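You operate a simulated robot arm through the tools that you are given. There is no shell and no other tool.

You run a simulated robot arm. Do the job below in one go: nothing can be reset, and whatever is moved stays where it is left.

JOB
Heat to 250 degrees until it says HOLDING, then stop and shut the gauge's black knob.
Fine: leave the switch on, the black valve open, the other knobs and the grey slide as they are.

The check looks at the end state, three seconds after you hand in, the way a careful person would. Anything else that was tipped, shoved, dropped, spilled or broken makes it a failure.

ROBOT AND FRAMES
A 6-joint arm with a two-finger gripper, fixed in place. Base frame: the origin is on the floor under the middle of its stand, x ahead of it, y to its left, z up. Lengths are in mm, angles in degrees, forces in N, time in s.
It reaches about 1298 mm from its shoulder. Its first joint turns from -149.0 to 149.0 degrees. Payload 1.57 kg.
The tool frame sits at the grasp point between the pads (the TCP): z along the fingers, y along the line on which they close. The tips reach 21 mm beyond it. The gripper opens to 70 mm; its body begins 50 mm behind the TCP.
Orientation is that of the tool frame in the base frame, as a unit quaternion [w, x, y, z]. With the fingers straight down and closing along the base's y, the tool's x points along the base's -x, its y along +y and its z along -z.

CONTROLS
- The arm moves only by the tool send_rows. Its argument "plan" is a list of rows, each a list of 7 numbers: the shift along the base's x, y, z in units of 500 mm (1.0 is 500 mm), then the turn, a rotation vector about the base's x, y, z in units of 90 degrees (1.0 is 90 degrees), then the closure, from 0 (fully open) to 1 (shut). In form: [[x, y, z, ax, ay, az, claw], ...]. A call has 1 to 20 rows; each row is the pose to reach, as a shift and turn from the pose commanded when the call began. A call with a number of a shift or a turn outside -1 to 1 is refused whole. A row lasts 0.2 s, in which the tool goes at most 50 mm and 8.6 degrees; a call with a longer step from one row to the next is refused whole, and so is a gripper value outside its range. A pose out of reach is approached as far as the arm can. The call stops where the force on the tool passes 40 N (or 10 N more than at its start, if that is more) or the arm is blocked; 0.2 s more then pass. Each finger travels about 103.7 mm/s and halts on what it meets, pressing with about 25 N; the grip force reading is that of the motor and also rises with nothing between the fingers. The clock runs only during rows and for 0.2 s after the last one: add rows that repeat a pose to give the fingers time. The reply holds the time, the measured pose of the TCP, the force on the tool along the base axes, the opening and the grip force, in the units named above and with some noise, with the torque about the TCP (base axes, N m) and any sound that the robot's microphone picked up, and new pictures: "pictures" is both (left out), scene, wrist or none.
- Cameras (640 x 400 px; columns grow to the right, rows downward): "scene" is fixed at [220.3, -649.4, 1565.5]; the picture's right is [0.96, -0.27, 0.00], its down [-0.09, -0.32, -0.94] and it looks along [0.25, 0.91, -0.33] (base axes); focal length 309 px, centre (320, 200). "wrist" rides on the gripper at [79, 4, -81] in the tool frame; the picture's right is [-0.05, 1.00, 0.00], its down [-0.67, -0.04, -0.74] and it looks along [-0.74, -0.04, 0.67] (tool axes); focal length 256 px, centre (320, 200). There is no depth. A picture from a camera that has moved, and an enlarged one, comes with that camera's place and axes in the base frame and with its lens.
- raise_lower(by): slides the trunk up (or, below 0, down) by that many mm; the arm rides with it, the base frame stays. It gives what a move gives, with no picture.
- enlarge(camera, box): a new picture of the part [left, top, right, bottom] of that camera's present view, enlarged. No time passes.
- finish_job(): hands the job in; it is judged then, once.

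Places have to be worked out from the pictures, the camera data and where the tool is seen. Open the gripper and draw the arm clear of the work before you hand the job in, unless the task says otherwise.

The tools are called after "Call:" as a command line: name --pt "numbers of a row" for each row, then --argument value for the rest, lists and objects as JSON in quotes. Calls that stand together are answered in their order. send_rows: Moves the arm, as the interface text tells. Its arguments: {"type":"object","properties":{"plan":{"type":"array"},"pictures":{"type":"string","enum":["both","scene","wrist","none"]}},"required":["plan"]} The other tools are called the same way: raise_lower (by) moves the trunk up or down; enlarge (camera, box) takes an enlarged picture of a part of a camera's view; finish_job () hands the job in.

At the start:

```text
clock: 0.0
ee_pos: [392.0, 549.9, 1134.9]
tool_rot: [0.0, 0.0, 1.0, 0.0]
force: [-0.6, -0.3, 0.0]
moment: [-0.01, 0.03, 0.01]
finger_gap: 69.8
grip_force: 0.0
trunk travel left (down, up): [-817.0, 153.0]
```

scene: 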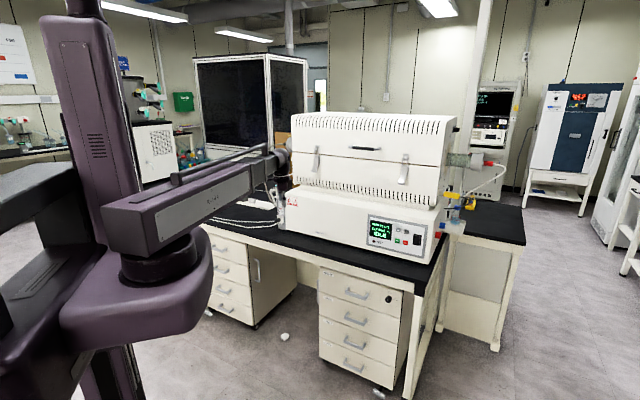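
wrist: 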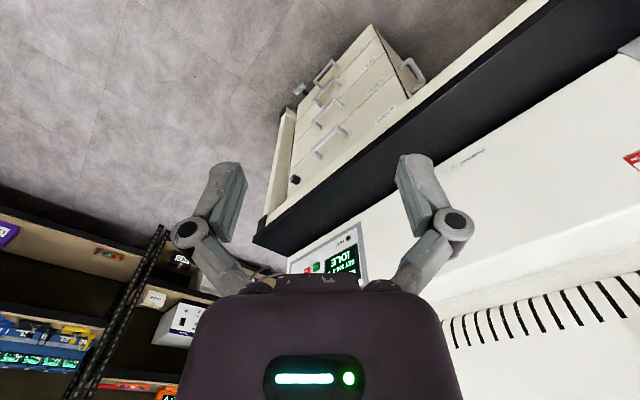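

The scene shows a tube furnace on a bench with a control panel on its front and fittings (valves, gauge) at its right end. I first look closer at the panel and the fittings.

Call:
enlarge --camera "scene" --box '[350, 205, 450, 268]'

Call:
enlarge --camera "scene" --box '[420, 130, 540, 240]'

Call:
enlarge --camera "scene" --box '[220, 110, 320, 230]'

Call:
enlarge --camera "wrist" --box '[250, 200, 410, 300]'

```text
6.35 times, centred on (400, 236) of scene
camera zoom: at [220.3, -649.4, 1565.5], right [0.96, -0.27, 0.0], down [-0.09, -0.32, -0.94], along [0.25, 0.91, -0.33], focal length 1962 px, centre (-188, -32)
```

zoom: 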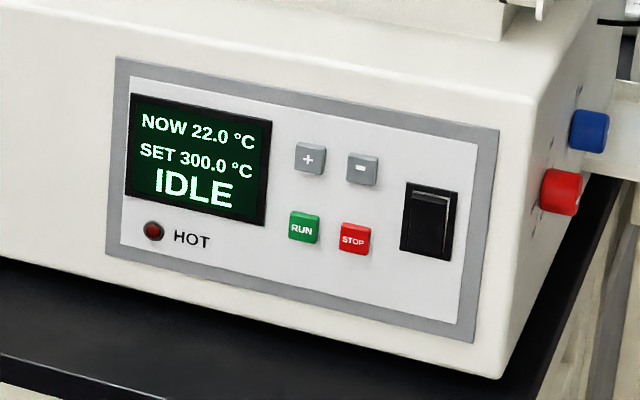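

```text
3.64 times, centred on (480, 185) of scene
camera zoom: at [220.3, -649.4, 1565.5], right [0.96, -0.27, 0.0], down [-0.09, -0.32, -0.94], along [0.25, 0.91, -0.33], focal length 1124 px, centre (-262, 254)
```

zoom: 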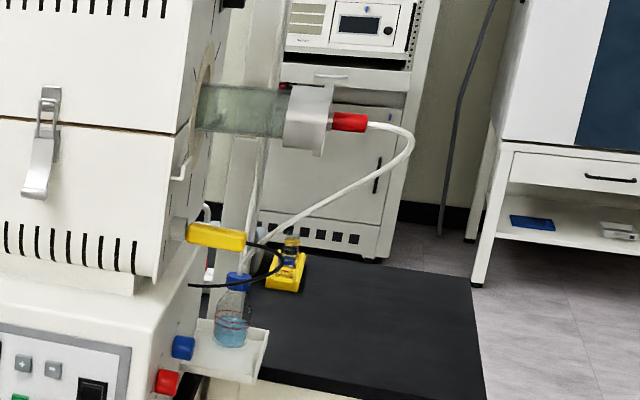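

```text
3.33 times, centred on (270, 170) of scene
camera zoom: at [220.3, -649.4, 1565.5], right [0.96, -0.27, 0.0], down [-0.09, -0.32, -0.94], along [0.25, 0.91, -0.33], focal length 1030 px, centre (487, 300)
```

zoom: 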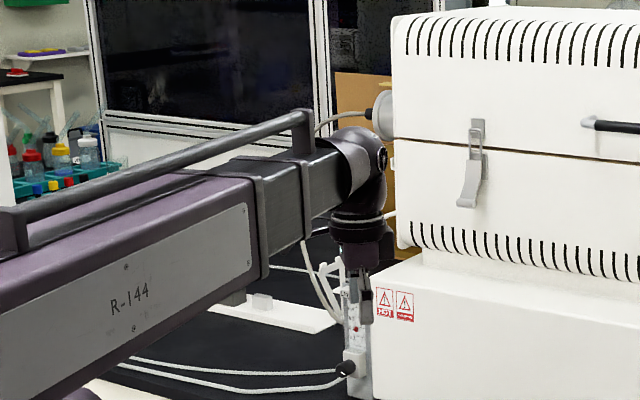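

```text
4.00 times, centred on (330, 250) of wrist
camera zoom: at [313.4, 552.4, 1217.0], right [0.05, 1.0, 0.0], down [0.67, -0.04, 0.74], along [0.74, -0.04, -0.67], focal length 1024 px, centre (280, 0)
```

zoom: 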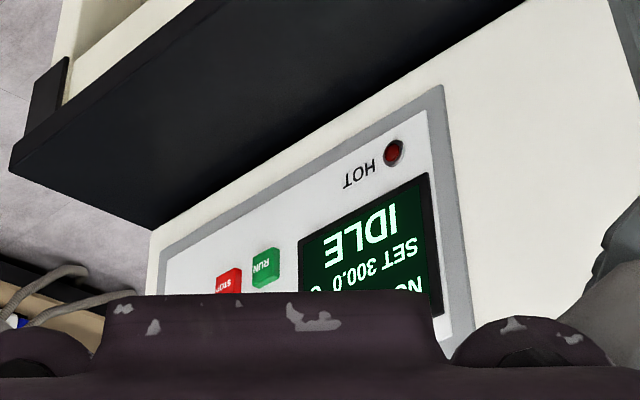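

The panel reads SET 300, IDLE; triangulating from both cameras I put the panel face about on x+0.99y≈1417 with its buttons at RUN≈(914,510,905), STOP≈(941,482,907), minus≈(941,483,963), plus≈(914,510,963). The gauge with the black knob stands by the furnace's left end, around (420,990,870). I turn the tool about the vertical in free space first, to bring the camera round.

Call:
send_rows --pt "0 0 0 0 0 -0.09 0" --pt "0 0 0 0 0 -0.18 0" --pt "0 0 0 0 0 -0.27 0" --pt "0 0 0 0 0 -0.36 0" --pt "0 0 0 0 0 -0.45 0" --pt "0 0 0 0 0 -0.54 0" --pt "0 0 0 0 0 -0.63 0" --pt "0 0 0 0 0 -0.72 0" --pt "0 0 0 0 0 -0.81 0" --pt "0 0 0 0 0 -0.9 0" --pt "0 0 0 0 0 -0.98 0" --pictures "both"

```text
clock: 2.4
ee_pos: [392.1, 547.3, 1135.7]
tool_rot: [0.0, 0.697, 0.717, 0.0]
force: [-0.3, 0.3, 0.6]
moment: [0.01, -0.01, 0.0]
finger_gap: 70.3
grip_force: 0.1
trunk travel left (down, up): [-817.0, 153.0]
camera wrist: at [394.3, 627.5, 1217.0], right [1.0, -0.02, 0.0], down [-0.02, -0.67, 0.74], along [-0.02, -0.74, -0.67], focal length 256 px, centre (320, 200)
```

scene: 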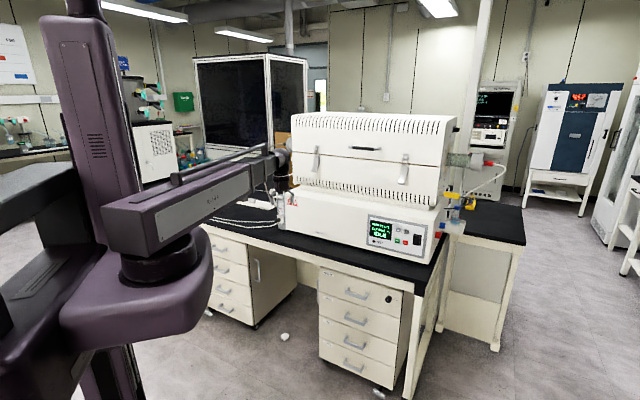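
wrist: 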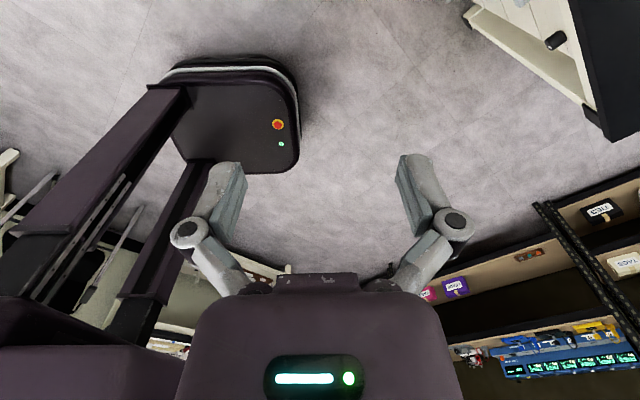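

The tool turned as asked and the gauge is now less hidden by the fingers. I enlarge the scene around it.

Call:
enlarge --camera "scene" --box '[250, 170, 310, 245]'

Call:
enlarge --camera "scene" --box '[200, 150, 320, 240]'

```text
5.33 times, centred on (280, 208) of scene
camera zoom: at [220.3, -649.4, 1565.5], right [0.96, -0.27, 0.0], down [-0.09, -0.32, -0.94], along [0.25, 0.91, -0.33], focal length 1648 px, centre (533, 160)
```

zoom: 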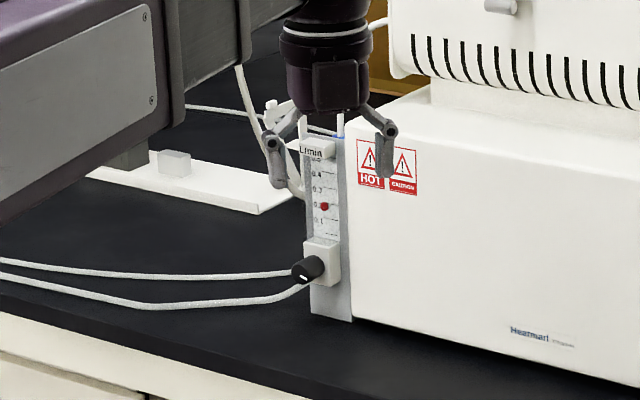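

```text
4.44 times, centred on (260, 195) of scene
camera zoom: at [220.3, -649.4, 1565.5], right [0.96, -0.27, 0.0], down [-0.09, -0.32, -0.94], along [0.25, 0.91, -0.33], focal length 1374 px, centre (587, 222)
```

zoom: 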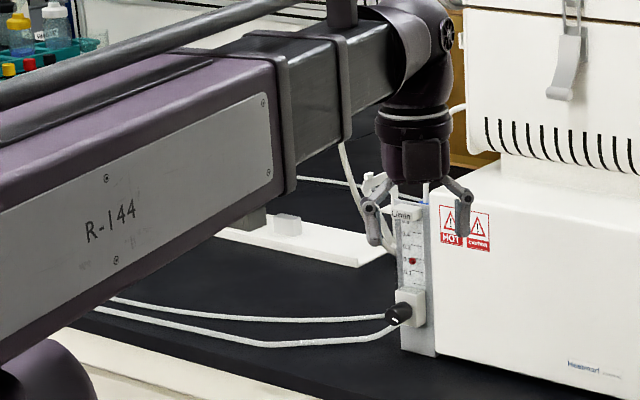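

The gauge is a flowmeter by the furnace's front left corner: the black knob sticks out of its front with a white mark, red ball near 0.2. Nothing else is close to the tool, so I finish the yaw to face the furnace while moving ahead of the panel at a safe height.

Call:
send_rows --pt "0.06 -0.043 0 0 0 -0.0433 0" --pt "0.119 -0.086 0 0 0 -0.0867 0" --pt "0.179 -0.128 0 0 0 -0.13 0" --pt "0.239 -0.171 0 0 0 -0.1733 0" --pt "0.298 -0.214 0 0 0 -0.2167 0" --pt "0.358 -0.257 0 0 0 -0.26 0" --pt "0.418 -0.3 0 0 0 -0.3033 0" --pt "0.477 -0.343 0 0 0 -0.3467 0" --pt "0.537 -0.385 0 0 0 -0.39 0" --pt "0.597 -0.428 0 0 0 -0.4333 0" --pt "0.656 -0.471 0 0 0 -0.4767 0" --pt "0.716 -0.514 0 0 0 -0.52 0" --pictures "both"

```text
clock: 5.0
ee_pos: [753.6, 287.9, 1135.4]
tool_rot: [-0.001, 0.924, 0.382, 0.0]
force: [0.4, -0.6, 0.0]
moment: [-0.02, -0.02, 0.01]
finger_gap: 70.3
grip_force: 0.0
trunk travel left (down, up): [-817.0, 153.0]
camera wrist: at [811.3, 341.2, 1216.7], right [0.67, -0.74, 0.0], down [-0.5, -0.45, 0.75], along [-0.55, -0.5, -0.67], focal length 256 px, centre (320, 200)
```

scene: 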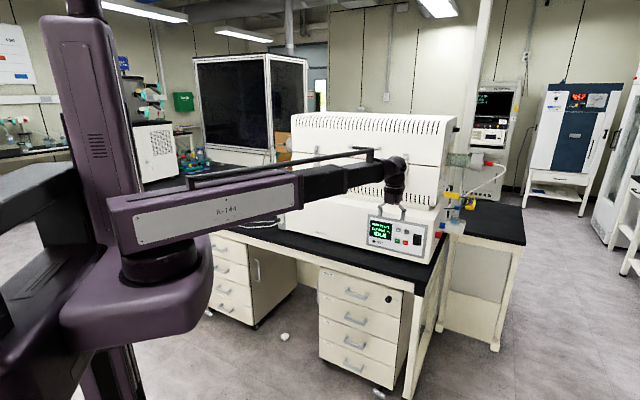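
wrist: 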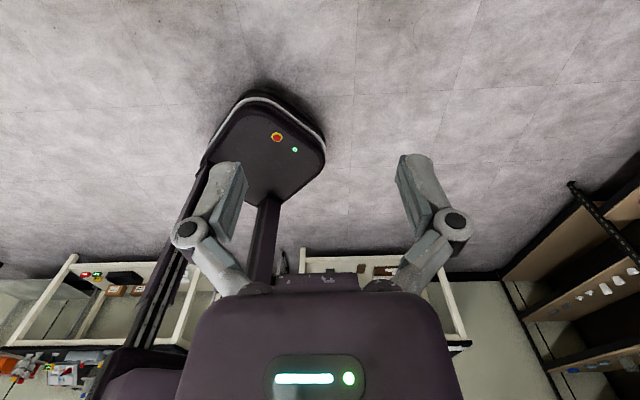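

The tool now sits about 270 mm in front of the panel, facing down. I tilt the fingers up to horizontal, pointing at the furnace front.

Call:
send_rows --pt "0 0 0 0.0643 -0.0643 0 0" --pt "0 0 0 0.1286 -0.1286 0 0" --pt "0 0 0 0.1928 -0.1928 0 0" --pt "0 0 0 0.2571 -0.2571 0 0" --pt "0 0 0 0.3214 -0.3214 0 0" --pt "0 0 0 0.3857 -0.3857 0 0" --pt "0 0 0 0.45 -0.45 0 0" --pt "0 0 0 0.5142 -0.5142 0 0" --pt "0 0 0 0.5785 -0.5785 0 0" --pt "0 0 0 0.6428 -0.6428 0 0" --pt "0 0 0 0.7071 -0.7071 0 0" --pictures "both"

```text
clock: 7.4
ee_pos: [748.8, 295.0, 1321.8]
tool_rot: [-0.27, 0.653, 0.271, 0.653]
force: [0.9, -0.2, 0.4]
moment: [-0.01, 0.0, 0.0]
finger_gap: 70.0
grip_force: 0.0
out of reach, approached as far as the arm can: row 2, 3, 4, 5, 6, 7, 8, 9, 10, 11
trunk travel left (down, up): [-817.0, 153.0]
camera wrist: at [694.6, 234.4, 1401.4], right [0.71, -0.71, -0.05], down [-0.55, -0.5, -0.67], along [0.44, 0.5, -0.74], focal length 256 px, centre (320, 200)
```

scene: 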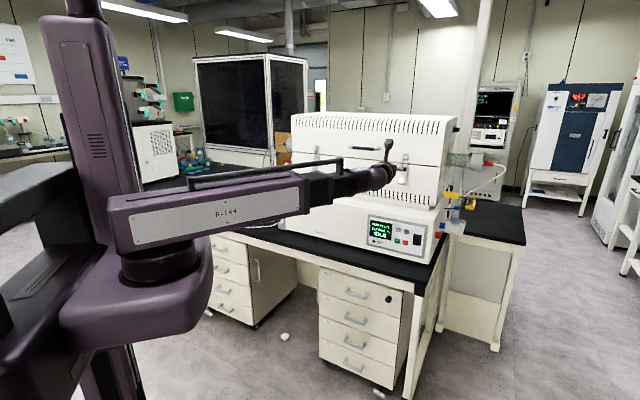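
wrist: 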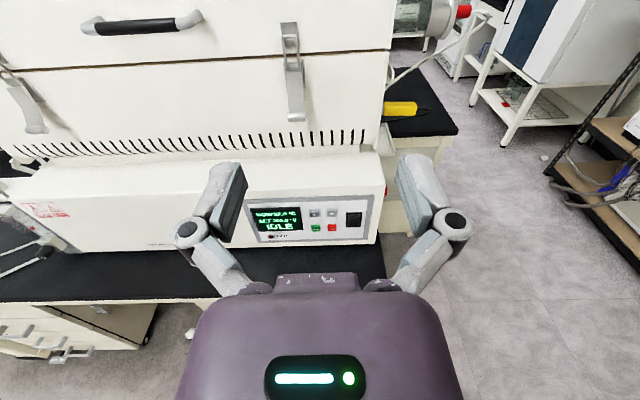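

The arm cannot keep the height while tilting: the tool went level but at z≈1322, so height must come from the trunk. The panel is in view now; I enlarge it to refine the button places.

Call:
enlarge --camera "wrist" --box '[240, 185, 400, 285]'

Call:
enlarge --camera "wrist" --box '[0, 160, 130, 290]'

Call:
enlarge --camera "scene" --box '[220, 150, 310, 240]'

```text
4.00 times, centred on (320, 235) of wrist
camera zoom: at [694.6, 234.4, 1401.4], right [0.71, -0.71, -0.05], down [-0.55, -0.5, -0.67], along [0.44, 0.5, -0.74], focal length 1024 px, centre (320, 60)
```

zoom: 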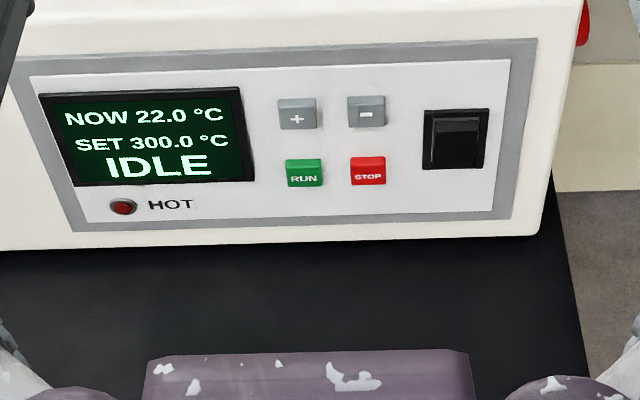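

```text
3.08 times, centred on (65, 225) of wrist
camera zoom: at [694.6, 234.4, 1401.4], right [0.71, -0.71, -0.05], down [-0.55, -0.5, -0.67], along [0.44, 0.5, -0.74], focal length 788 px, centre (1105, 123)
```

zoom: 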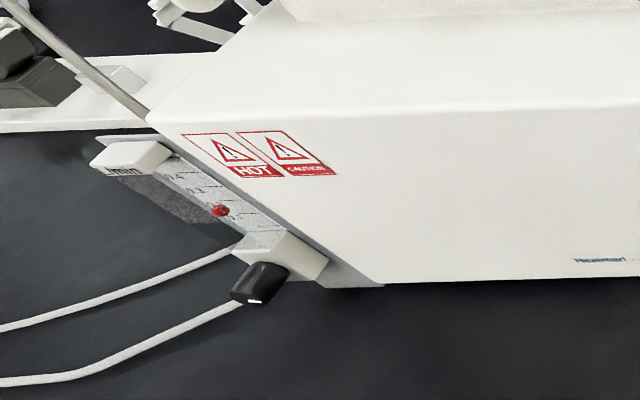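

```text
4.44 times, centred on (265, 195) of scene
camera zoom: at [220.3, -649.4, 1565.5], right [0.96, -0.27, 0.0], down [-0.09, -0.32, -0.94], along [0.25, 0.91, -0.33], focal length 1374 px, centre (564, 222)
```

zoom: 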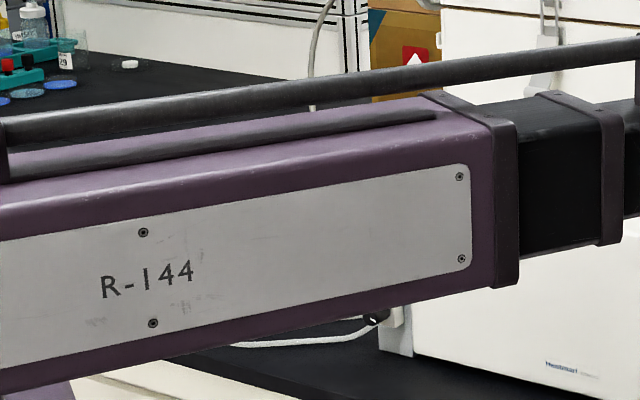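

Refined: in the furnace's own axes (45° turned) the button faces lie at normal distance ≈1009, columns at lateral ≈286 (plus/RUN) and ≈324 (minus/STOP), rows z≈963 and ≈906; knob at ≈(420,958,885). I lower the trunk part of the way in free space (tips are 250 mm off the panel) and see how the pose follows.

Call:
raise_lower --by -187

```text
clock: 9.5
ee_pos: [748.5, 295.7, 1134.2]
tool_rot: [-0.271, 0.653, 0.271, 0.653]
force: [0.6, -0.1, 0.3]
moment: [0.0, -0.01, 0.01]
finger_gap: 69.8
grip_force: 0.1
trunk travel left (down, up): [-630.0, 340.0]
```

The arm rides straight down with the trunk. Now I close the fingers to see how wide the closed tip is for pressing.

Call:
send_rows --pt "0 0 0 0 0 0 1" --pt "0 0 0 0 0 0 1" --pt "0 0 0 0 0 0 1" --pictures "both"

Call:
raise_lower --by -171

```text
clock: 10.3
ee_pos: [750.0, 295.1, 1134.0]
tool_rot: [-0.27, 0.654, 0.271, 0.653]
force: [-0.2, 0.1, 0.1]
moment: [0.05, -0.03, 0.0]
finger_gap: 0.0
grip_force: 24.7
trunk travel left (down, up): [-630.0, 340.0]
camera wrist: at [694.9, 234.6, 1214.2], right [0.71, -0.71, -0.05], down [-0.55, -0.5, -0.67], along [0.44, 0.5, -0.74], focal length 256 px, centre (320, 200)
```

scene: 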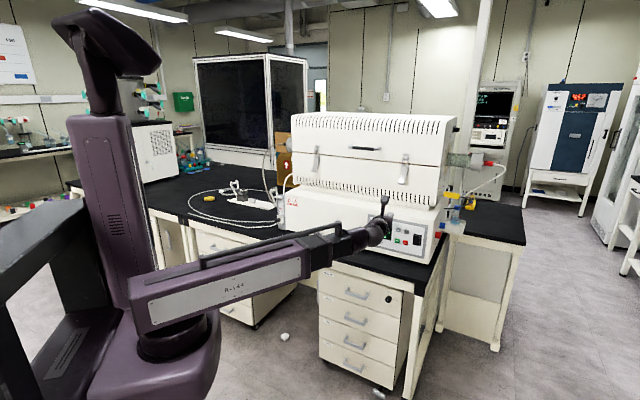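
wrist: 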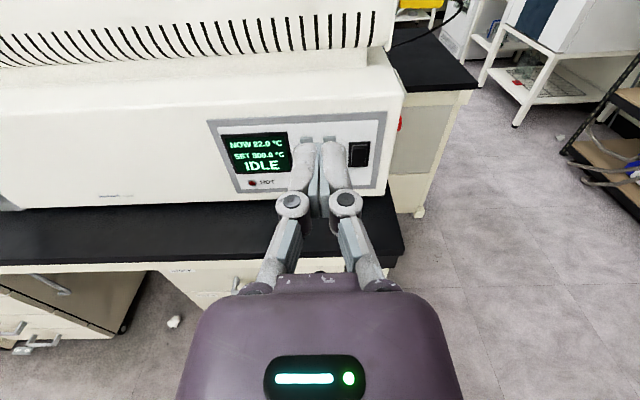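

```text
clock: 12.2
ee_pos: [748.5, 295.5, 964.4]
tool_rot: [-0.27, 0.654, 0.271, 0.653]
force: [-0.1, 0.4, -0.3]
moment: [-0.03, 0.01, -0.03]
finger_gap: 0.0
grip_force: 24.9
trunk travel left (down, up): [-459.0, 511.0]
```

Closed tips are about 28 mm wide, fine for 21 mm buttons 38 mm apart. Tool is at z≈964, level with the minus button; I go forward 200 mm along the panel normal (tip then about 50 mm off) and shift 4 mm right.

Call:
send_rows --pt "0.0582 0.0554 0 0 0 0 1" --pt "0.1164 0.1108 0 0 0 0 1" --pt "0.1746 0.1662 0 0 0 0 1" --pt "0.2328 0.2216 0 0 0 0 1" --pt "0.288 0.277 0 0 0 0 1" --pt "0.288 0.277 0 0 0 0 1" --pictures "both"

Call:
enlarge --camera "scene" --box '[340, 190, 460, 265]'

Call:
enlarge --camera "wrist" --box '[220, 50, 420, 175]'

```text
clock: 13.6
ee_pos: [891.3, 433.6, 964.3]
tool_rot: [-0.271, 0.653, 0.27, 0.653]
force: [-0.2, -0.5, 0.0]
moment: [-0.01, -0.02, -0.01]
finger_gap: 0.1
grip_force: 25.2
trunk travel left (down, up): [-459.0, 511.0]
camera wrist: at [836.9, 372.2, 1043.2], right [0.71, -0.71, -0.05], down [-0.55, -0.5, -0.67], along [0.44, 0.5, -0.74], focal length 256 px, centre (320, 200)
```

scene: 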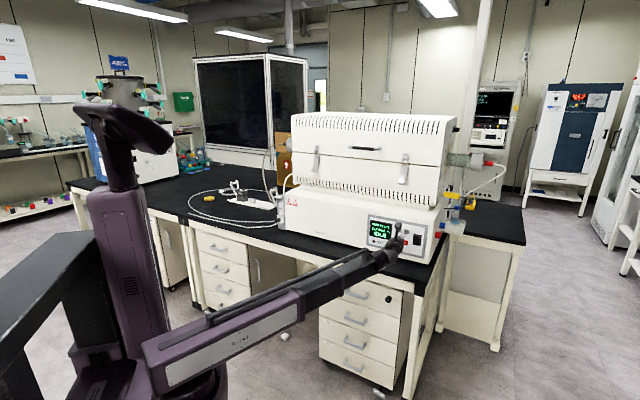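
wrist: 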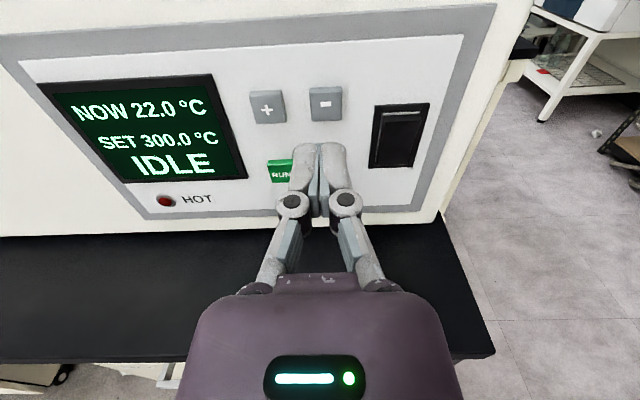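

```text
5.33 times, centred on (400, 228) of scene
camera zoom: at [220.3, -649.4, 1565.5], right [0.96, -0.27, 0.0], down [-0.09, -0.32, -0.94], along [0.25, 0.91, -0.33], focal length 1648 px, centre (-107, 53)
```

zoom: 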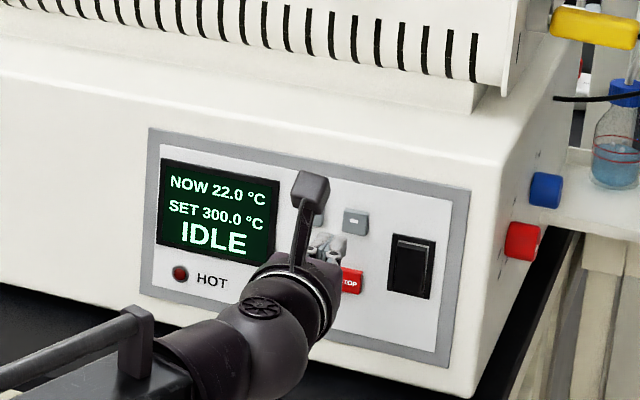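

```text
3.20 times, centred on (320, 112) of wrist
camera zoom: at [836.9, 372.2, 1043.2], right [0.71, -0.71, -0.05], down [-0.55, -0.5, -0.67], along [0.44, 0.5, -0.74], focal length 819 px, centre (320, 480)
```

zoom: 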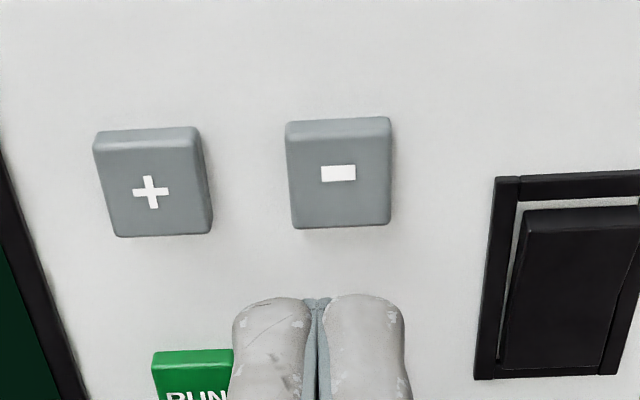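

From this close view the minus button's centre is about 5 mm right of the tip (lateral ≈328.6) and z≈962–965. I shift right 5 mm and advance 25 mm, still short of the button.

Call:
send_rows --pt "0.007 -0.007 0 0 0 0 1" --pt "0.0247 0.0107 0 0 0 0 1" --pt "0.0424 0.0284 0 0 0 0 1" --pt "0.0424 0.0284 0 0 0 0 1" --pictures "both"

Call:
enlarge --camera "wrist" --box '[220, 50, 420, 175]'

```text
clock: 14.6
ee_pos: [913.9, 447.0, 963.1]
tool_rot: [-0.271, 0.653, 0.271, 0.653]
force: [-0.4, 0.0, -0.1]
moment: [0.02, -0.01, -0.04]
finger_gap: 0.2
grip_force: 25.2
trunk travel left (down, up): [-459.0, 511.0]
camera wrist: at [859.9, 387.2, 1043.2], right [0.71, -0.71, -0.05], down [-0.55, -0.5, -0.67], along [0.44, 0.5, -0.74], focal length 256 px, centre (320, 200)
```

scene: 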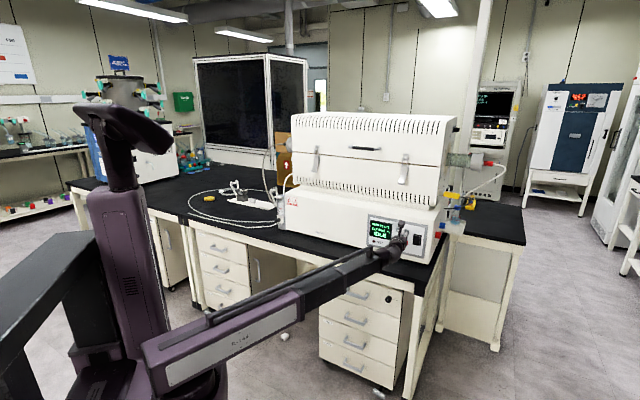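
wrist: 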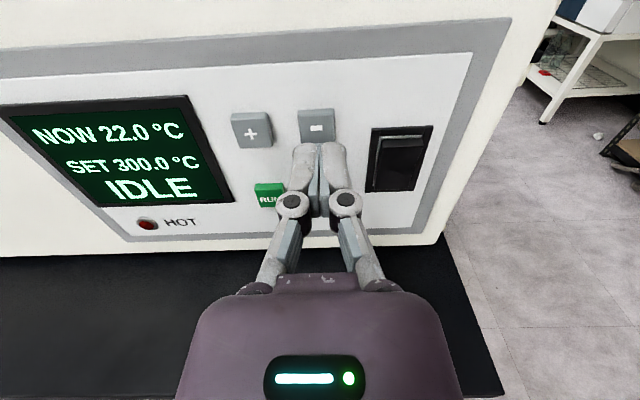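

```text
3.20 times, centred on (320, 112) of wrist
camera zoom: at [859.9, 387.2, 1043.2], right [0.71, -0.71, -0.05], down [-0.55, -0.5, -0.67], along [0.44, 0.5, -0.74], focal length 819 px, centre (320, 480)
```

zoom: 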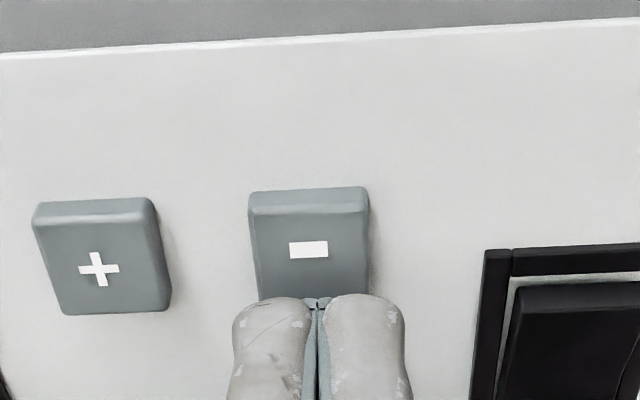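

Two views agree: minus face centre at n≈1007.5, z≈964, lateral ≈328; the tip is 24 mm short of it and within 2 mm sideways. I advance in small steps to just past the face.

Call:
send_rows --pt "0.0141 0.0141 0 0 0 0 1" --pt "0.0255 0.0255 0 0 0 0 1" --pt "0.0297 0.0297 0 0 0 0 1" --pt "0.0325 0.0325 0 0 0 0 1" --pt "0.0354 0.0354 0 0 0 0 1" --pt "0.0375 0.0375 0 0 0 0 1" --pictures "wrist"

```text
clock: 16.0
ee_pos: [932.9, 467.1, 964.2]
tool_rot: [-0.27, 0.654, 0.271, 0.653]
force: [0.2, -0.2, 1.1]
moment: [-0.01, 0.02, -0.01]
finger_gap: 6.0
grip_force: 28.9
trunk travel left (down, up): [-459.0, 511.0]
camera wrist: at [878.9, 405.9, 1043.2], right [0.71, -0.71, -0.05], down [-0.55, -0.5, -0.67], along [0.44, 0.5, -0.74], focal length 256 px, centre (320, 200)
```

wrist: 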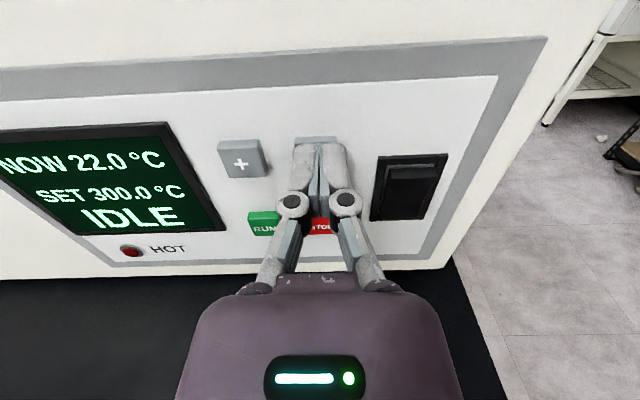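

The tip should be at the button face (n≈1011) with hardly any force, but the finger gap reads 6 mm. I look closely before going on.

Call:
enlarge --camera "wrist" --box '[260, 120, 380, 195]'

Call:
enlarge --camera "scene" --box '[370, 200, 450, 250]'

```text
5.33 times, centred on (320, 158) of wrist
camera zoom: at [878.9, 405.9, 1043.2], right [0.71, -0.71, -0.05], down [-0.55, -0.5, -0.67], along [0.44, 0.5, -0.74], focal length 1365 px, centre (320, 427)
```

zoom: 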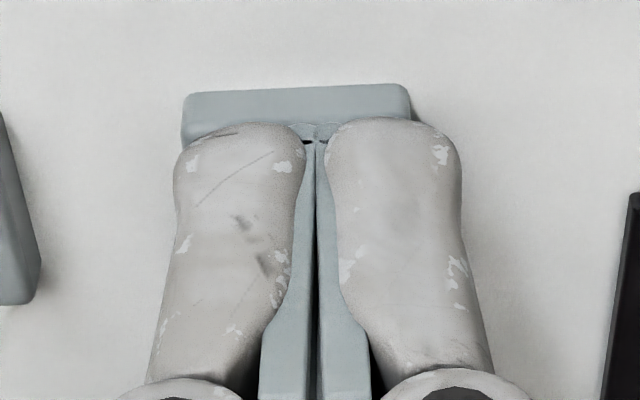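

```text
8.00 times, centred on (410, 225) of scene
camera zoom: at [220.3, -649.4, 1565.5], right [0.96, -0.27, 0.0], down [-0.09, -0.32, -0.94], along [0.25, 0.91, -0.33], focal length 2473 px, centre (-400, 0)
```

zoom: 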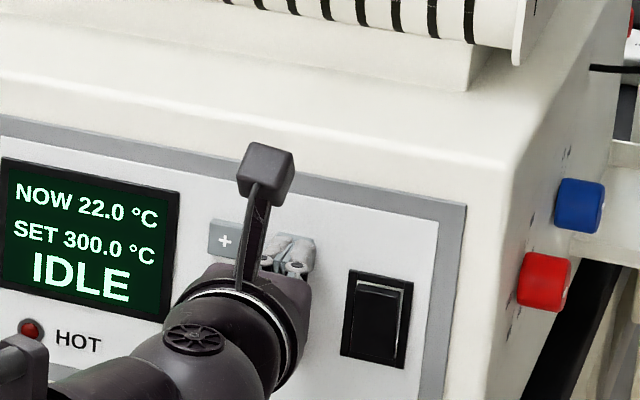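

The tips sit right on the button face and the display still shows 300. I push on in 1.5 mm steps.

Call:
send_rows --pt "0.0021 0.0021 0 0 0 0 1" --pt "0.0042 0.0042 0 0 0 0 1" --pictures "wrist"

```text
clock: 16.6
ee_pos: [935.4, 468.2, 963.0]
tool_rot: [-0.271, 0.653, 0.271, 0.653]
force: [-2.4, -3.0, 0.0]
moment: [0.01, 0.01, -0.03]
finger_gap: 6.0
grip_force: 28.6
trunk travel left (down, up): [-459.0, 511.0]
heard: click
camera wrist: at [880.9, 408.1, 1043.2], right [0.71, -0.71, -0.05], down [-0.55, -0.5, -0.66], along [0.44, 0.5, -0.75], focal length 256 px, centre (320, 200)
```

wrist: 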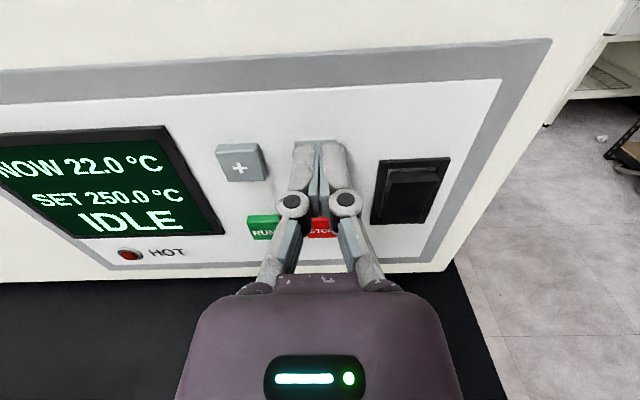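

A click was heard and SET now reads 250.0, just right. I back straight off 40 mm and check it stays at 250.

Call:
send_rows --pt "-0.0141 -0.0141 0 0 0 0 1" --pt "-0.0354 -0.0354 0 0 0 0 1" --pt "-0.0566 -0.0566 0 0 0 0 1" --pt "-0.0566 -0.0566 0 0 0 0 1" --pictures "wrist"

```text
clock: 17.6
ee_pos: [908.1, 440.7, 962.2]
tool_rot: [-0.27, 0.653, 0.27, 0.653]
force: [0.8, -0.1, 0.0]
moment: [-0.02, 0.01, -0.01]
finger_gap: 0.0
grip_force: 28.3
trunk travel left (down, up): [-459.0, 511.0]
camera wrist: at [853.2, 379.7, 1043.2], right [0.71, -0.71, -0.05], down [-0.55, -0.5, -0.66], along [0.44, 0.5, -0.74], focal length 256 px, centre (320, 200)
```

wrist: 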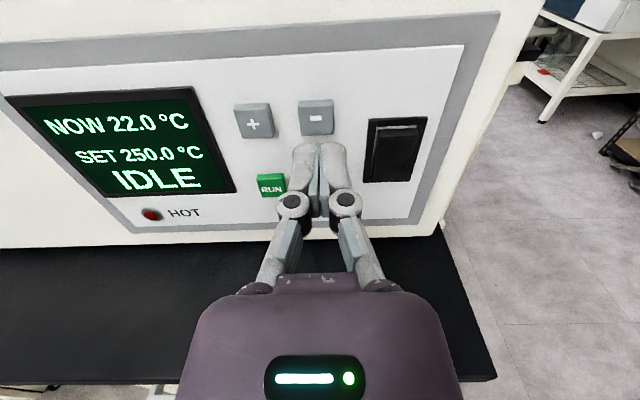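

SET holds at 250.0 and IDLE. Next is RUN, about 38 mm left and 57 mm lower; I lower the trunk first with the tip ~33 mm off the panel.

Call:
raise_lower --by -30

Call:
send_rows --pt "-0.027 0.027 0 0 0 0 1" --pt "-0.054 0.054 0 0 0 0 1" --pt "-0.054 0.054 0 0 0 0 1" --pictures "both"

Call:
enlarge --camera "scene" --box '[340, 190, 460, 265]'

```text
clock: 18.3
ee_pos: [908.2, 441.1, 933.6]
tool_rot: [-0.271, 0.654, 0.271, 0.653]
force: [-0.6, 0.5, 0.2]
moment: [0.01, -0.01, 0.0]
finger_gap: 0.0
grip_force: 28.5
trunk travel left (down, up): [-429.0, 541.0]
```

```text
clock: 19.1
ee_pos: [880.0, 467.7, 933.8]
tool_rot: [-0.27, 0.654, 0.271, 0.652]
force: [0.3, 0.5, 0.7]
moment: [0.01, -0.02, 0.01]
finger_gap: 0.2
grip_force: 28.4
trunk travel left (down, up): [-429.0, 541.0]
camera wrist: at [825.8, 407.2, 1013.3], right [0.71, -0.71, -0.05], down [-0.55, -0.5, -0.67], along [0.44, 0.5, -0.74], focal length 256 px, centre (320, 200)
```

scene: 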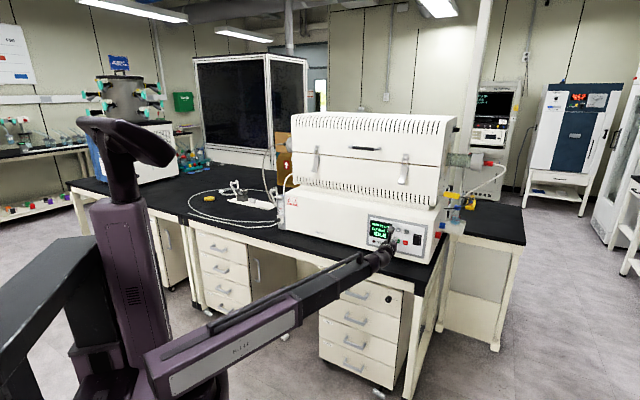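
wrist: 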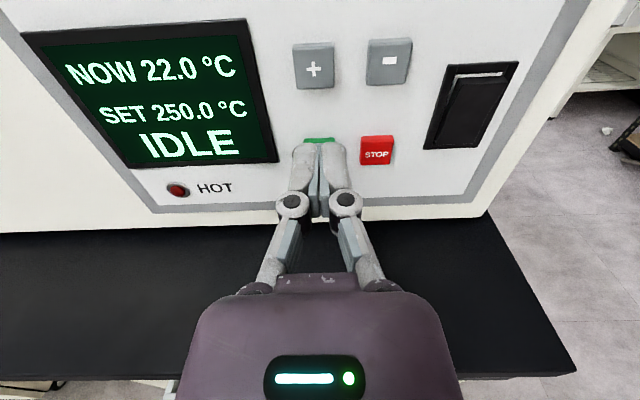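

```text
5.33 times, centred on (400, 228) of scene
camera zoom: at [220.3, -649.4, 1565.5], right [0.96, -0.27, 0.0], down [-0.09, -0.32, -0.94], along [0.25, 0.91, -0.33], focal length 1648 px, centre (-107, 53)
```

zoom: 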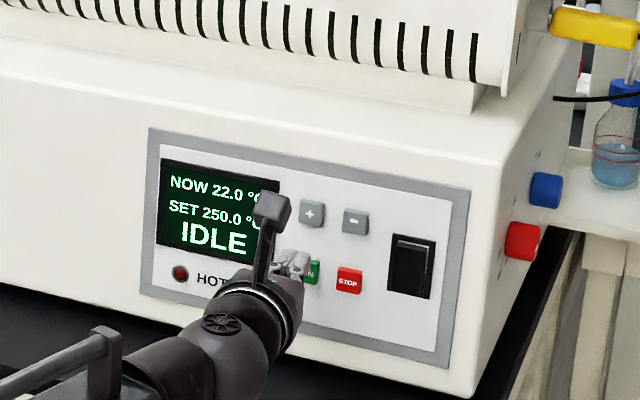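

In this view STOP comes out at lateral ≈327, z≈909, so RUN is at about lateral 290, z≈908; the tool is at lateral 291.5. I lower 25 mm more to be level with it.

Call:
raise_lower --by -25

Call:
enlarge --camera "wrist" --box '[220, 50, 420, 175]'

Call:
enlarge --camera "scene" --box '[340, 190, 460, 265]'

```text
clock: 19.9
ee_pos: [881.0, 467.4, 908.5]
tool_rot: [-0.271, 0.653, 0.27, 0.654]
force: [-0.2, 0.1, 0.6]
moment: [0.0, -0.02, 0.01]
finger_gap: 0.2
grip_force: 28.6
trunk travel left (down, up): [-404.0, 566.0]
```

```text
3.20 times, centred on (320, 112) of wrist
camera zoom: at [826.0, 406.8, 988.3], right [0.71, -0.71, -0.05], down [-0.55, -0.5, -0.67], along [0.44, 0.5, -0.74], focal length 819 px, centre (320, 480)
```

zoom: 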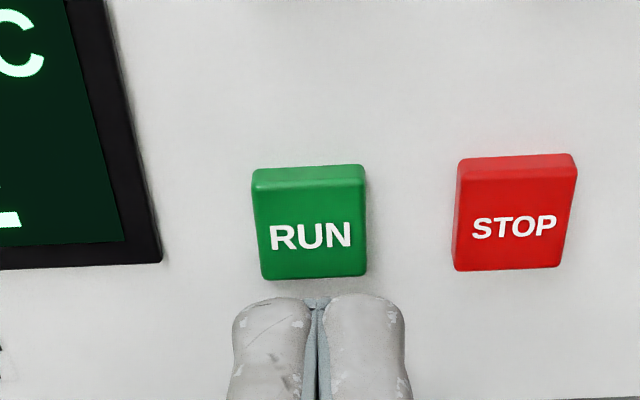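

```text
5.33 times, centred on (400, 228) of scene
camera zoom: at [220.3, -649.4, 1565.5], right [0.96, -0.27, 0.0], down [-0.09, -0.32, -0.94], along [0.25, 0.91, -0.33], focal length 1648 px, centre (-107, 53)
```

zoom: 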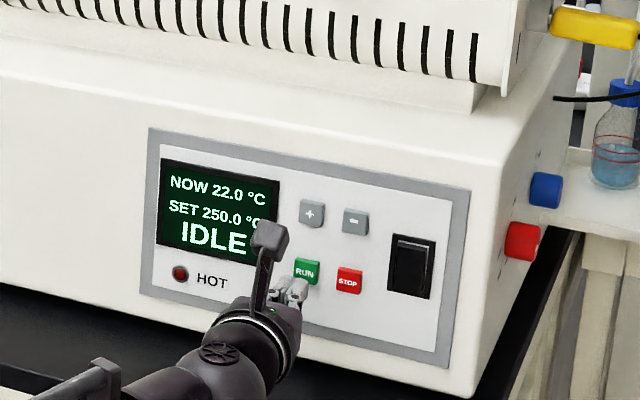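

RUN's centre is at lateral ≈290, z≈906, about 33 mm ahead of the tip. I push in to the depth at which minus clicked.

Call:
send_rows --pt "0.0184 0.024 0 0 0 0 1" --pt "0.0354 0.041 0 0 0 0 1" --pt "0.0439 0.0495 0 0 0 0 1" --pt "0.0481 0.0537 0 0 0 0 1" --pt "0.0502 0.0558 0 0 0 0 1" --pt "0.0523 0.0579 0 0 0 0 1" --pictures "wrist"

```text
clock: 21.2
ee_pos: [907.2, 497.1, 908.9]
tool_rot: [-0.271, 0.654, 0.271, 0.653]
force: [-0.8, -1.7, -0.3]
moment: [0.02, -0.03, 0.0]
finger_gap: 6.0
grip_force: 28.9
trunk travel left (down, up): [-404.0, 566.0]
heard: click
camera wrist: at [851.5, 435.5, 988.3], right [0.71, -0.71, -0.05], down [-0.55, -0.5, -0.67], along [0.44, 0.5, -0.74], focal length 256 px, centre (320, 200)
```

wrist: 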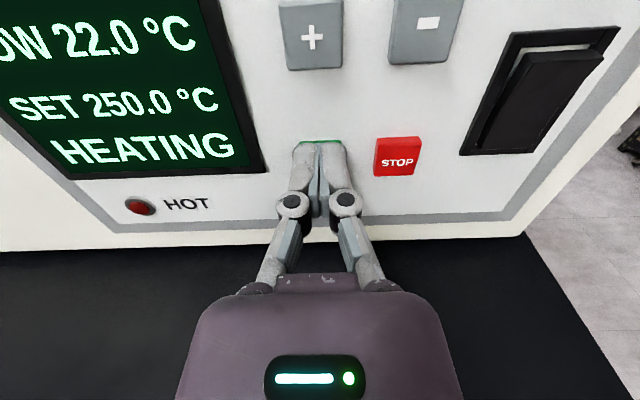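

A click and the display says HEATING with SET 250.0. I back off and move across to stand in front of STOP while it heats.

Call:
send_rows --pt "-0.0141 -0.0141 0 0 0 0 1" --pt "-0.0354 -0.0354 0 0 0 0 1" --pt "-0.0523 -0.0523 0 0 0 0 1" --pt "-0.0255 -0.0791 0 0 0 0 1" --pt "0.0002 -0.1048 0 0 0 0 1" --pt "0.0002 -0.1048 0 0 0 0 1" --pictures "wrist"

Call:
enlarge --camera "wrist" --box '[220, 50, 420, 175]'

Call:
enlarge --camera "scene" --box '[340, 190, 460, 265]'

```text
clock: 22.6
ee_pos: [906.9, 443.3, 908.3]
tool_rot: [-0.271, 0.654, 0.271, 0.652]
force: [-0.6, 0.8, -0.5]
moment: [0.0, -0.03, 0.0]
finger_gap: 0.2
grip_force: 28.7
trunk travel left (down, up): [-404.0, 566.0]
camera wrist: at [851.8, 382.5, 988.1], right [0.71, -0.71, -0.05], down [-0.55, -0.5, -0.67], along [0.44, 0.5, -0.74], focal length 256 px, centre (320, 200)
```

wrist: 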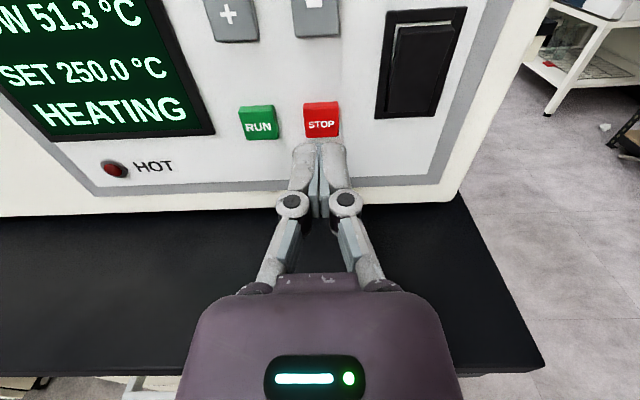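

```text
3.20 times, centred on (320, 112) of wrist
camera zoom: at [851.8, 382.5, 988.1], right [0.71, -0.71, -0.05], down [-0.55, -0.5, -0.67], along [0.44, 0.5, -0.74], focal length 819 px, centre (320, 480)
```

zoom: 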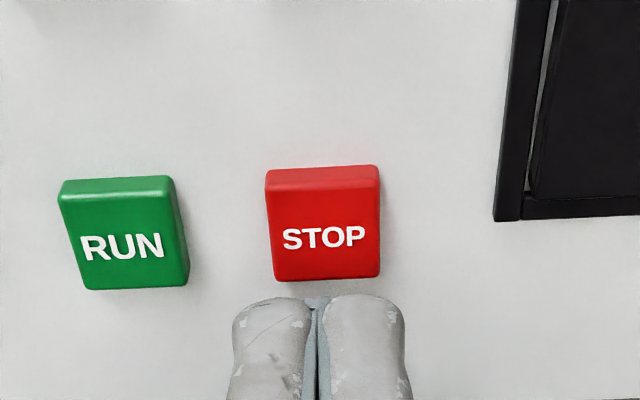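

```text
5.33 times, centred on (400, 228) of scene
camera zoom: at [220.3, -649.4, 1565.5], right [0.96, -0.27, 0.0], down [-0.09, -0.32, -0.94], along [0.25, 0.91, -0.33], focal length 1648 px, centre (-107, 53)
```

zoom: 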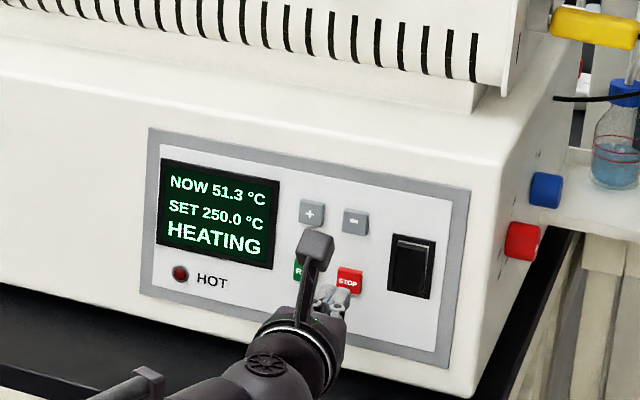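

It heats about 20 degrees per second, so roughly 9–10 s remain. The tool is right in front of STOP; I wait with repeated rows and watch the display.

Call:
send_rows --pt "0 0 0 0 0 0 1" --pt "0 0 0 0 0 0 1" --pt "0 0 0 0 0 0 1" --pt "0 0 0 0 0 0 1" --pt "0 0 0 0 0 0 1" --pt "0 0 0 0 0 0 1" --pt "0 0 0 0 0 0 1" --pt "0 0 0 0 0 0 1" --pt "0 0 0 0 0 0 1" --pt "0 0 0 0 0 0 1" --pt "0 0 0 0 0 0 1" --pt "0 0 0 0 0 0 1" --pt "0 0 0 0 0 0 1" --pt "0 0 0 0 0 0 1" --pt "0 0 0 0 0 0 1" --pt "0 0 0 0 0 0 1" --pt "0 0 0 0 0 0 1" --pt "0 0 0 0 0 0 1" --pt "0 0 0 0 0 0 1" --pt "0 0 0 0 0 0 1" --pictures "wrist"

```text
clock: 26.9
ee_pos: [905.4, 443.5, 908.1]
tool_rot: [-0.271, 0.653, 0.271, 0.653]
force: [-0.3, -0.5, 0.2]
moment: [-0.01, 0.01, -0.01]
finger_gap: 0.0
grip_force: 29.0
trunk travel left (down, up): [-404.0, 566.0]
camera wrist: at [851.7, 382.8, 988.2], right [0.71, -0.71, -0.05], down [-0.55, -0.5, -0.67], along [0.44, 0.5, -0.74], focal length 256 px, centre (320, 200)
```

wrist: 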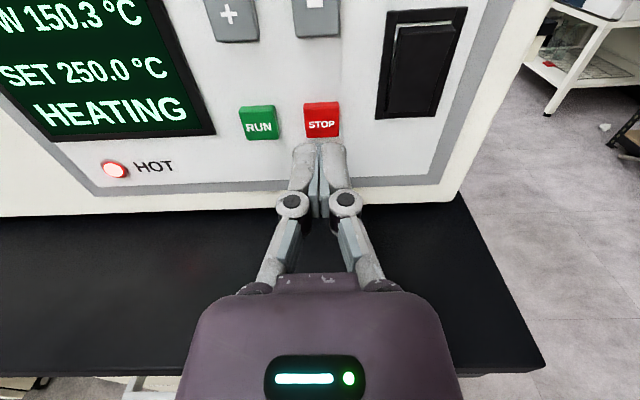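

The oven reads 150.3 and is still HEATING, HOT lamp lit. I wait a further 4 s or so, which should bring it close to 250.

Call:
send_rows --pt "0 0 0 0 0 0 1" --pt "0 0 0 0 0 0 1" --pt "0 0 0 0 0 0 1" --pt "0 0 0 0 0 0 1" --pt "0 0 0 0 0 0 1" --pt "0 0 0 0 0 0 1" --pt "0 0 0 0 0 0 1" --pt "0 0 0 0 0 0 1" --pt "0 0 0 0 0 0 1" --pt "0 0 0 0 0 0 1" --pt "0 0 0 0 0 0 1" --pt "0 0 0 0 0 0 1" --pt "0 0 0 0 0 0 1" --pt "0 0 0 0 0 0 1" --pt "0 0 0 0 0 0 1" --pt "0 0 0 0 0 0 1" --pt "0 0 0 0 0 0 1" --pt "0 0 0 0 0 0 1" --pt "0 0 0 0 0 0 1" --pt "0 0 0 0 0 0 1" --pictures "wrist"

```text
clock: 31.1
ee_pos: [905.4, 443.6, 909.2]
tool_rot: [-0.27, 0.654, 0.27, 0.653]
force: [-1.3, 0.2, -0.6]
moment: [-0.04, -0.01, 0.0]
finger_gap: 0.1
grip_force: 28.8
trunk travel left (down, up): [-404.0, 566.0]
camera wrist: at [851.7, 382.8, 988.2], right [0.71, -0.71, -0.05], down [-0.55, -0.5, -0.67], along [0.44, 0.5, -0.74], focal length 256 px, centre (320, 200)
```

wrist: 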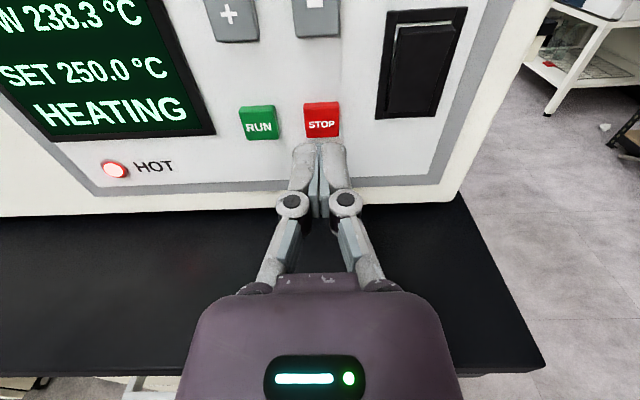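

It reads 238.3 and still HEATING, slowing toward the set point. I wait another short spell.

Call:
send_rows --pt "0 0 0 0 0 0 1" --pt "0 0 0 0 0 0 1" --pt "0 0 0 0 0 0 1" --pt "0 0 0 0 0 0 1" --pt "0 0 0 0 0 0 1" --pt "0 0 0 0 0 0 1" --pt "0 0 0 0 0 0 1" --pictures "wrist"

```text
clock: 32.6
ee_pos: [907.4, 443.7, 908.3]
tool_rot: [-0.27, 0.654, 0.271, 0.653]
force: [0.5, 1.1, 0.3]
moment: [-0.03, 0.0, -0.02]
finger_gap: 0.0
grip_force: 27.9
trunk travel left (down, up): [-404.0, 566.0]
camera wrist: at [851.7, 382.8, 988.2], right [0.71, -0.71, -0.05], down [-0.55, -0.5, -0.67], along [0.44, 0.5, -0.74], focal length 256 px, centre (320, 200)
```

wrist: 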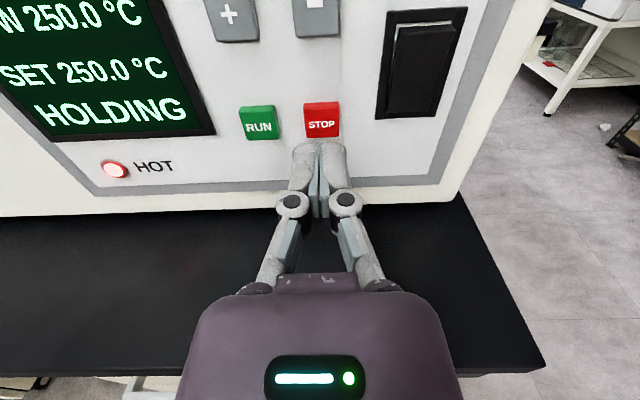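

It says HOLDING at 250.0. The tip is aligned with STOP (lateral ≈328 against 327), so I push in to the click depth.

Call:
send_rows --pt "0.0212 0.0212 0 0 0 0 1" --pt "0.0382 0.0382 0 0 0 0 1" --pt "0.0467 0.0467 0 0 0 0 1" --pt "0.0509 0.0509 0 0 0 0 1" --pt "0.053 0.053 0 0 0 0 1" --pt "0.0548 0.0548 0 0 0 0 1" --pictures "wrist"

```text
clock: 34.0
ee_pos: [934.0, 470.9, 908.3]
tool_rot: [-0.27, 0.653, 0.271, 0.653]
force: [-5.0, -2.7, -2.2]
moment: [-0.07, 0.06, 0.01]
finger_gap: 6.3
grip_force: 28.5
trunk travel left (down, up): [-404.0, 566.0]
heard: click
camera wrist: at [879.4, 410.8, 988.5], right [0.71, -0.71, -0.05], down [-0.55, -0.5, -0.67], along [0.44, 0.5, -0.74], focal length 256 px, centre (320, 200)
```

wrist: 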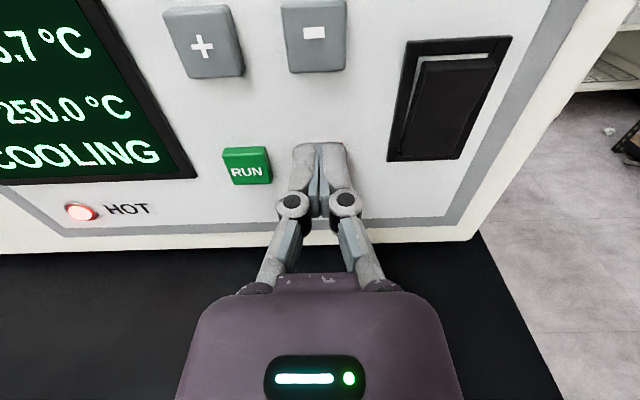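

COOLING shows, so STOP worked. I back straight off about 190 mm and then start moving left along the furnace front toward the gauge, staying ahead of the bench edge.

Call:
send_rows --pt "-0.0141 -0.0141 0 0 0 0 1" --pt "-0.0566 -0.0566 0 0 0 0 1" --pt "-0.11 -0.11 0 0 0 0 1" --pt "-0.165 -0.165 0 0 0 0 1" --pt "-0.22 -0.22 0 0 0 0 1" --pt "-0.2729 -0.2729 0 0 0 0 1" --pt "-0.3335 -0.2123 0 0 0 0 1" --pt "-0.3941 -0.1517 0 0 0 0 1" --pt "-0.4547 -0.0911 0 0 0 0 1" --pt "-0.5153 -0.0305 0 0 0 0 1" --pt "-0.5759 0.0301 0 0 0 0 1" --pt "-0.6365 0.0907 0 0 0 0 1" --pt "-0.6971 0.1513 0 0 0 0 1" --pt "-0.6971 0.1513 0 0 0 0 1" --pictures "both"

```text
clock: 37.0
ee_pos: [587.2, 545.7, 908.5]
tool_rot: [-0.27, 0.653, 0.27, 0.654]
force: [0.0, 0.6, 0.3]
moment: [0.02, 0.02, -0.02]
finger_gap: 0.0
grip_force: 28.4
trunk travel left (down, up): [-404.0, 566.0]
camera wrist: at [532.3, 485.3, 988.5], right [0.71, -0.71, -0.05], down [-0.55, -0.5, -0.67], along [0.44, 0.5, -0.74], focal length 256 px, centre (320, 200)
```

scene: 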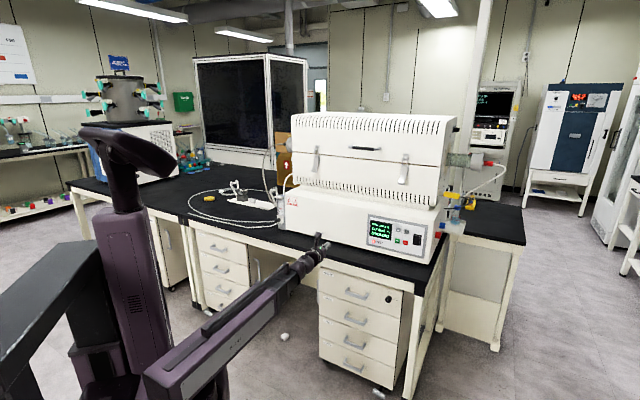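
wrist: 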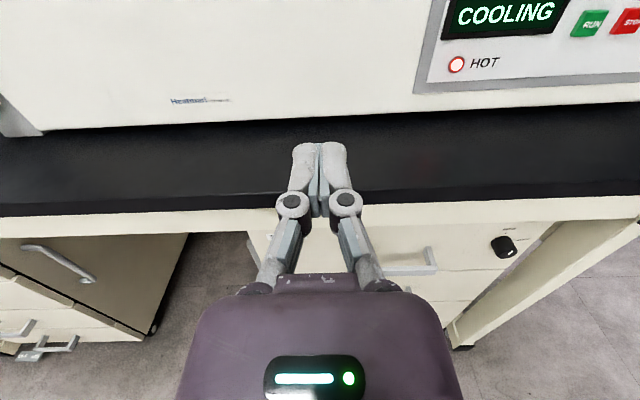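

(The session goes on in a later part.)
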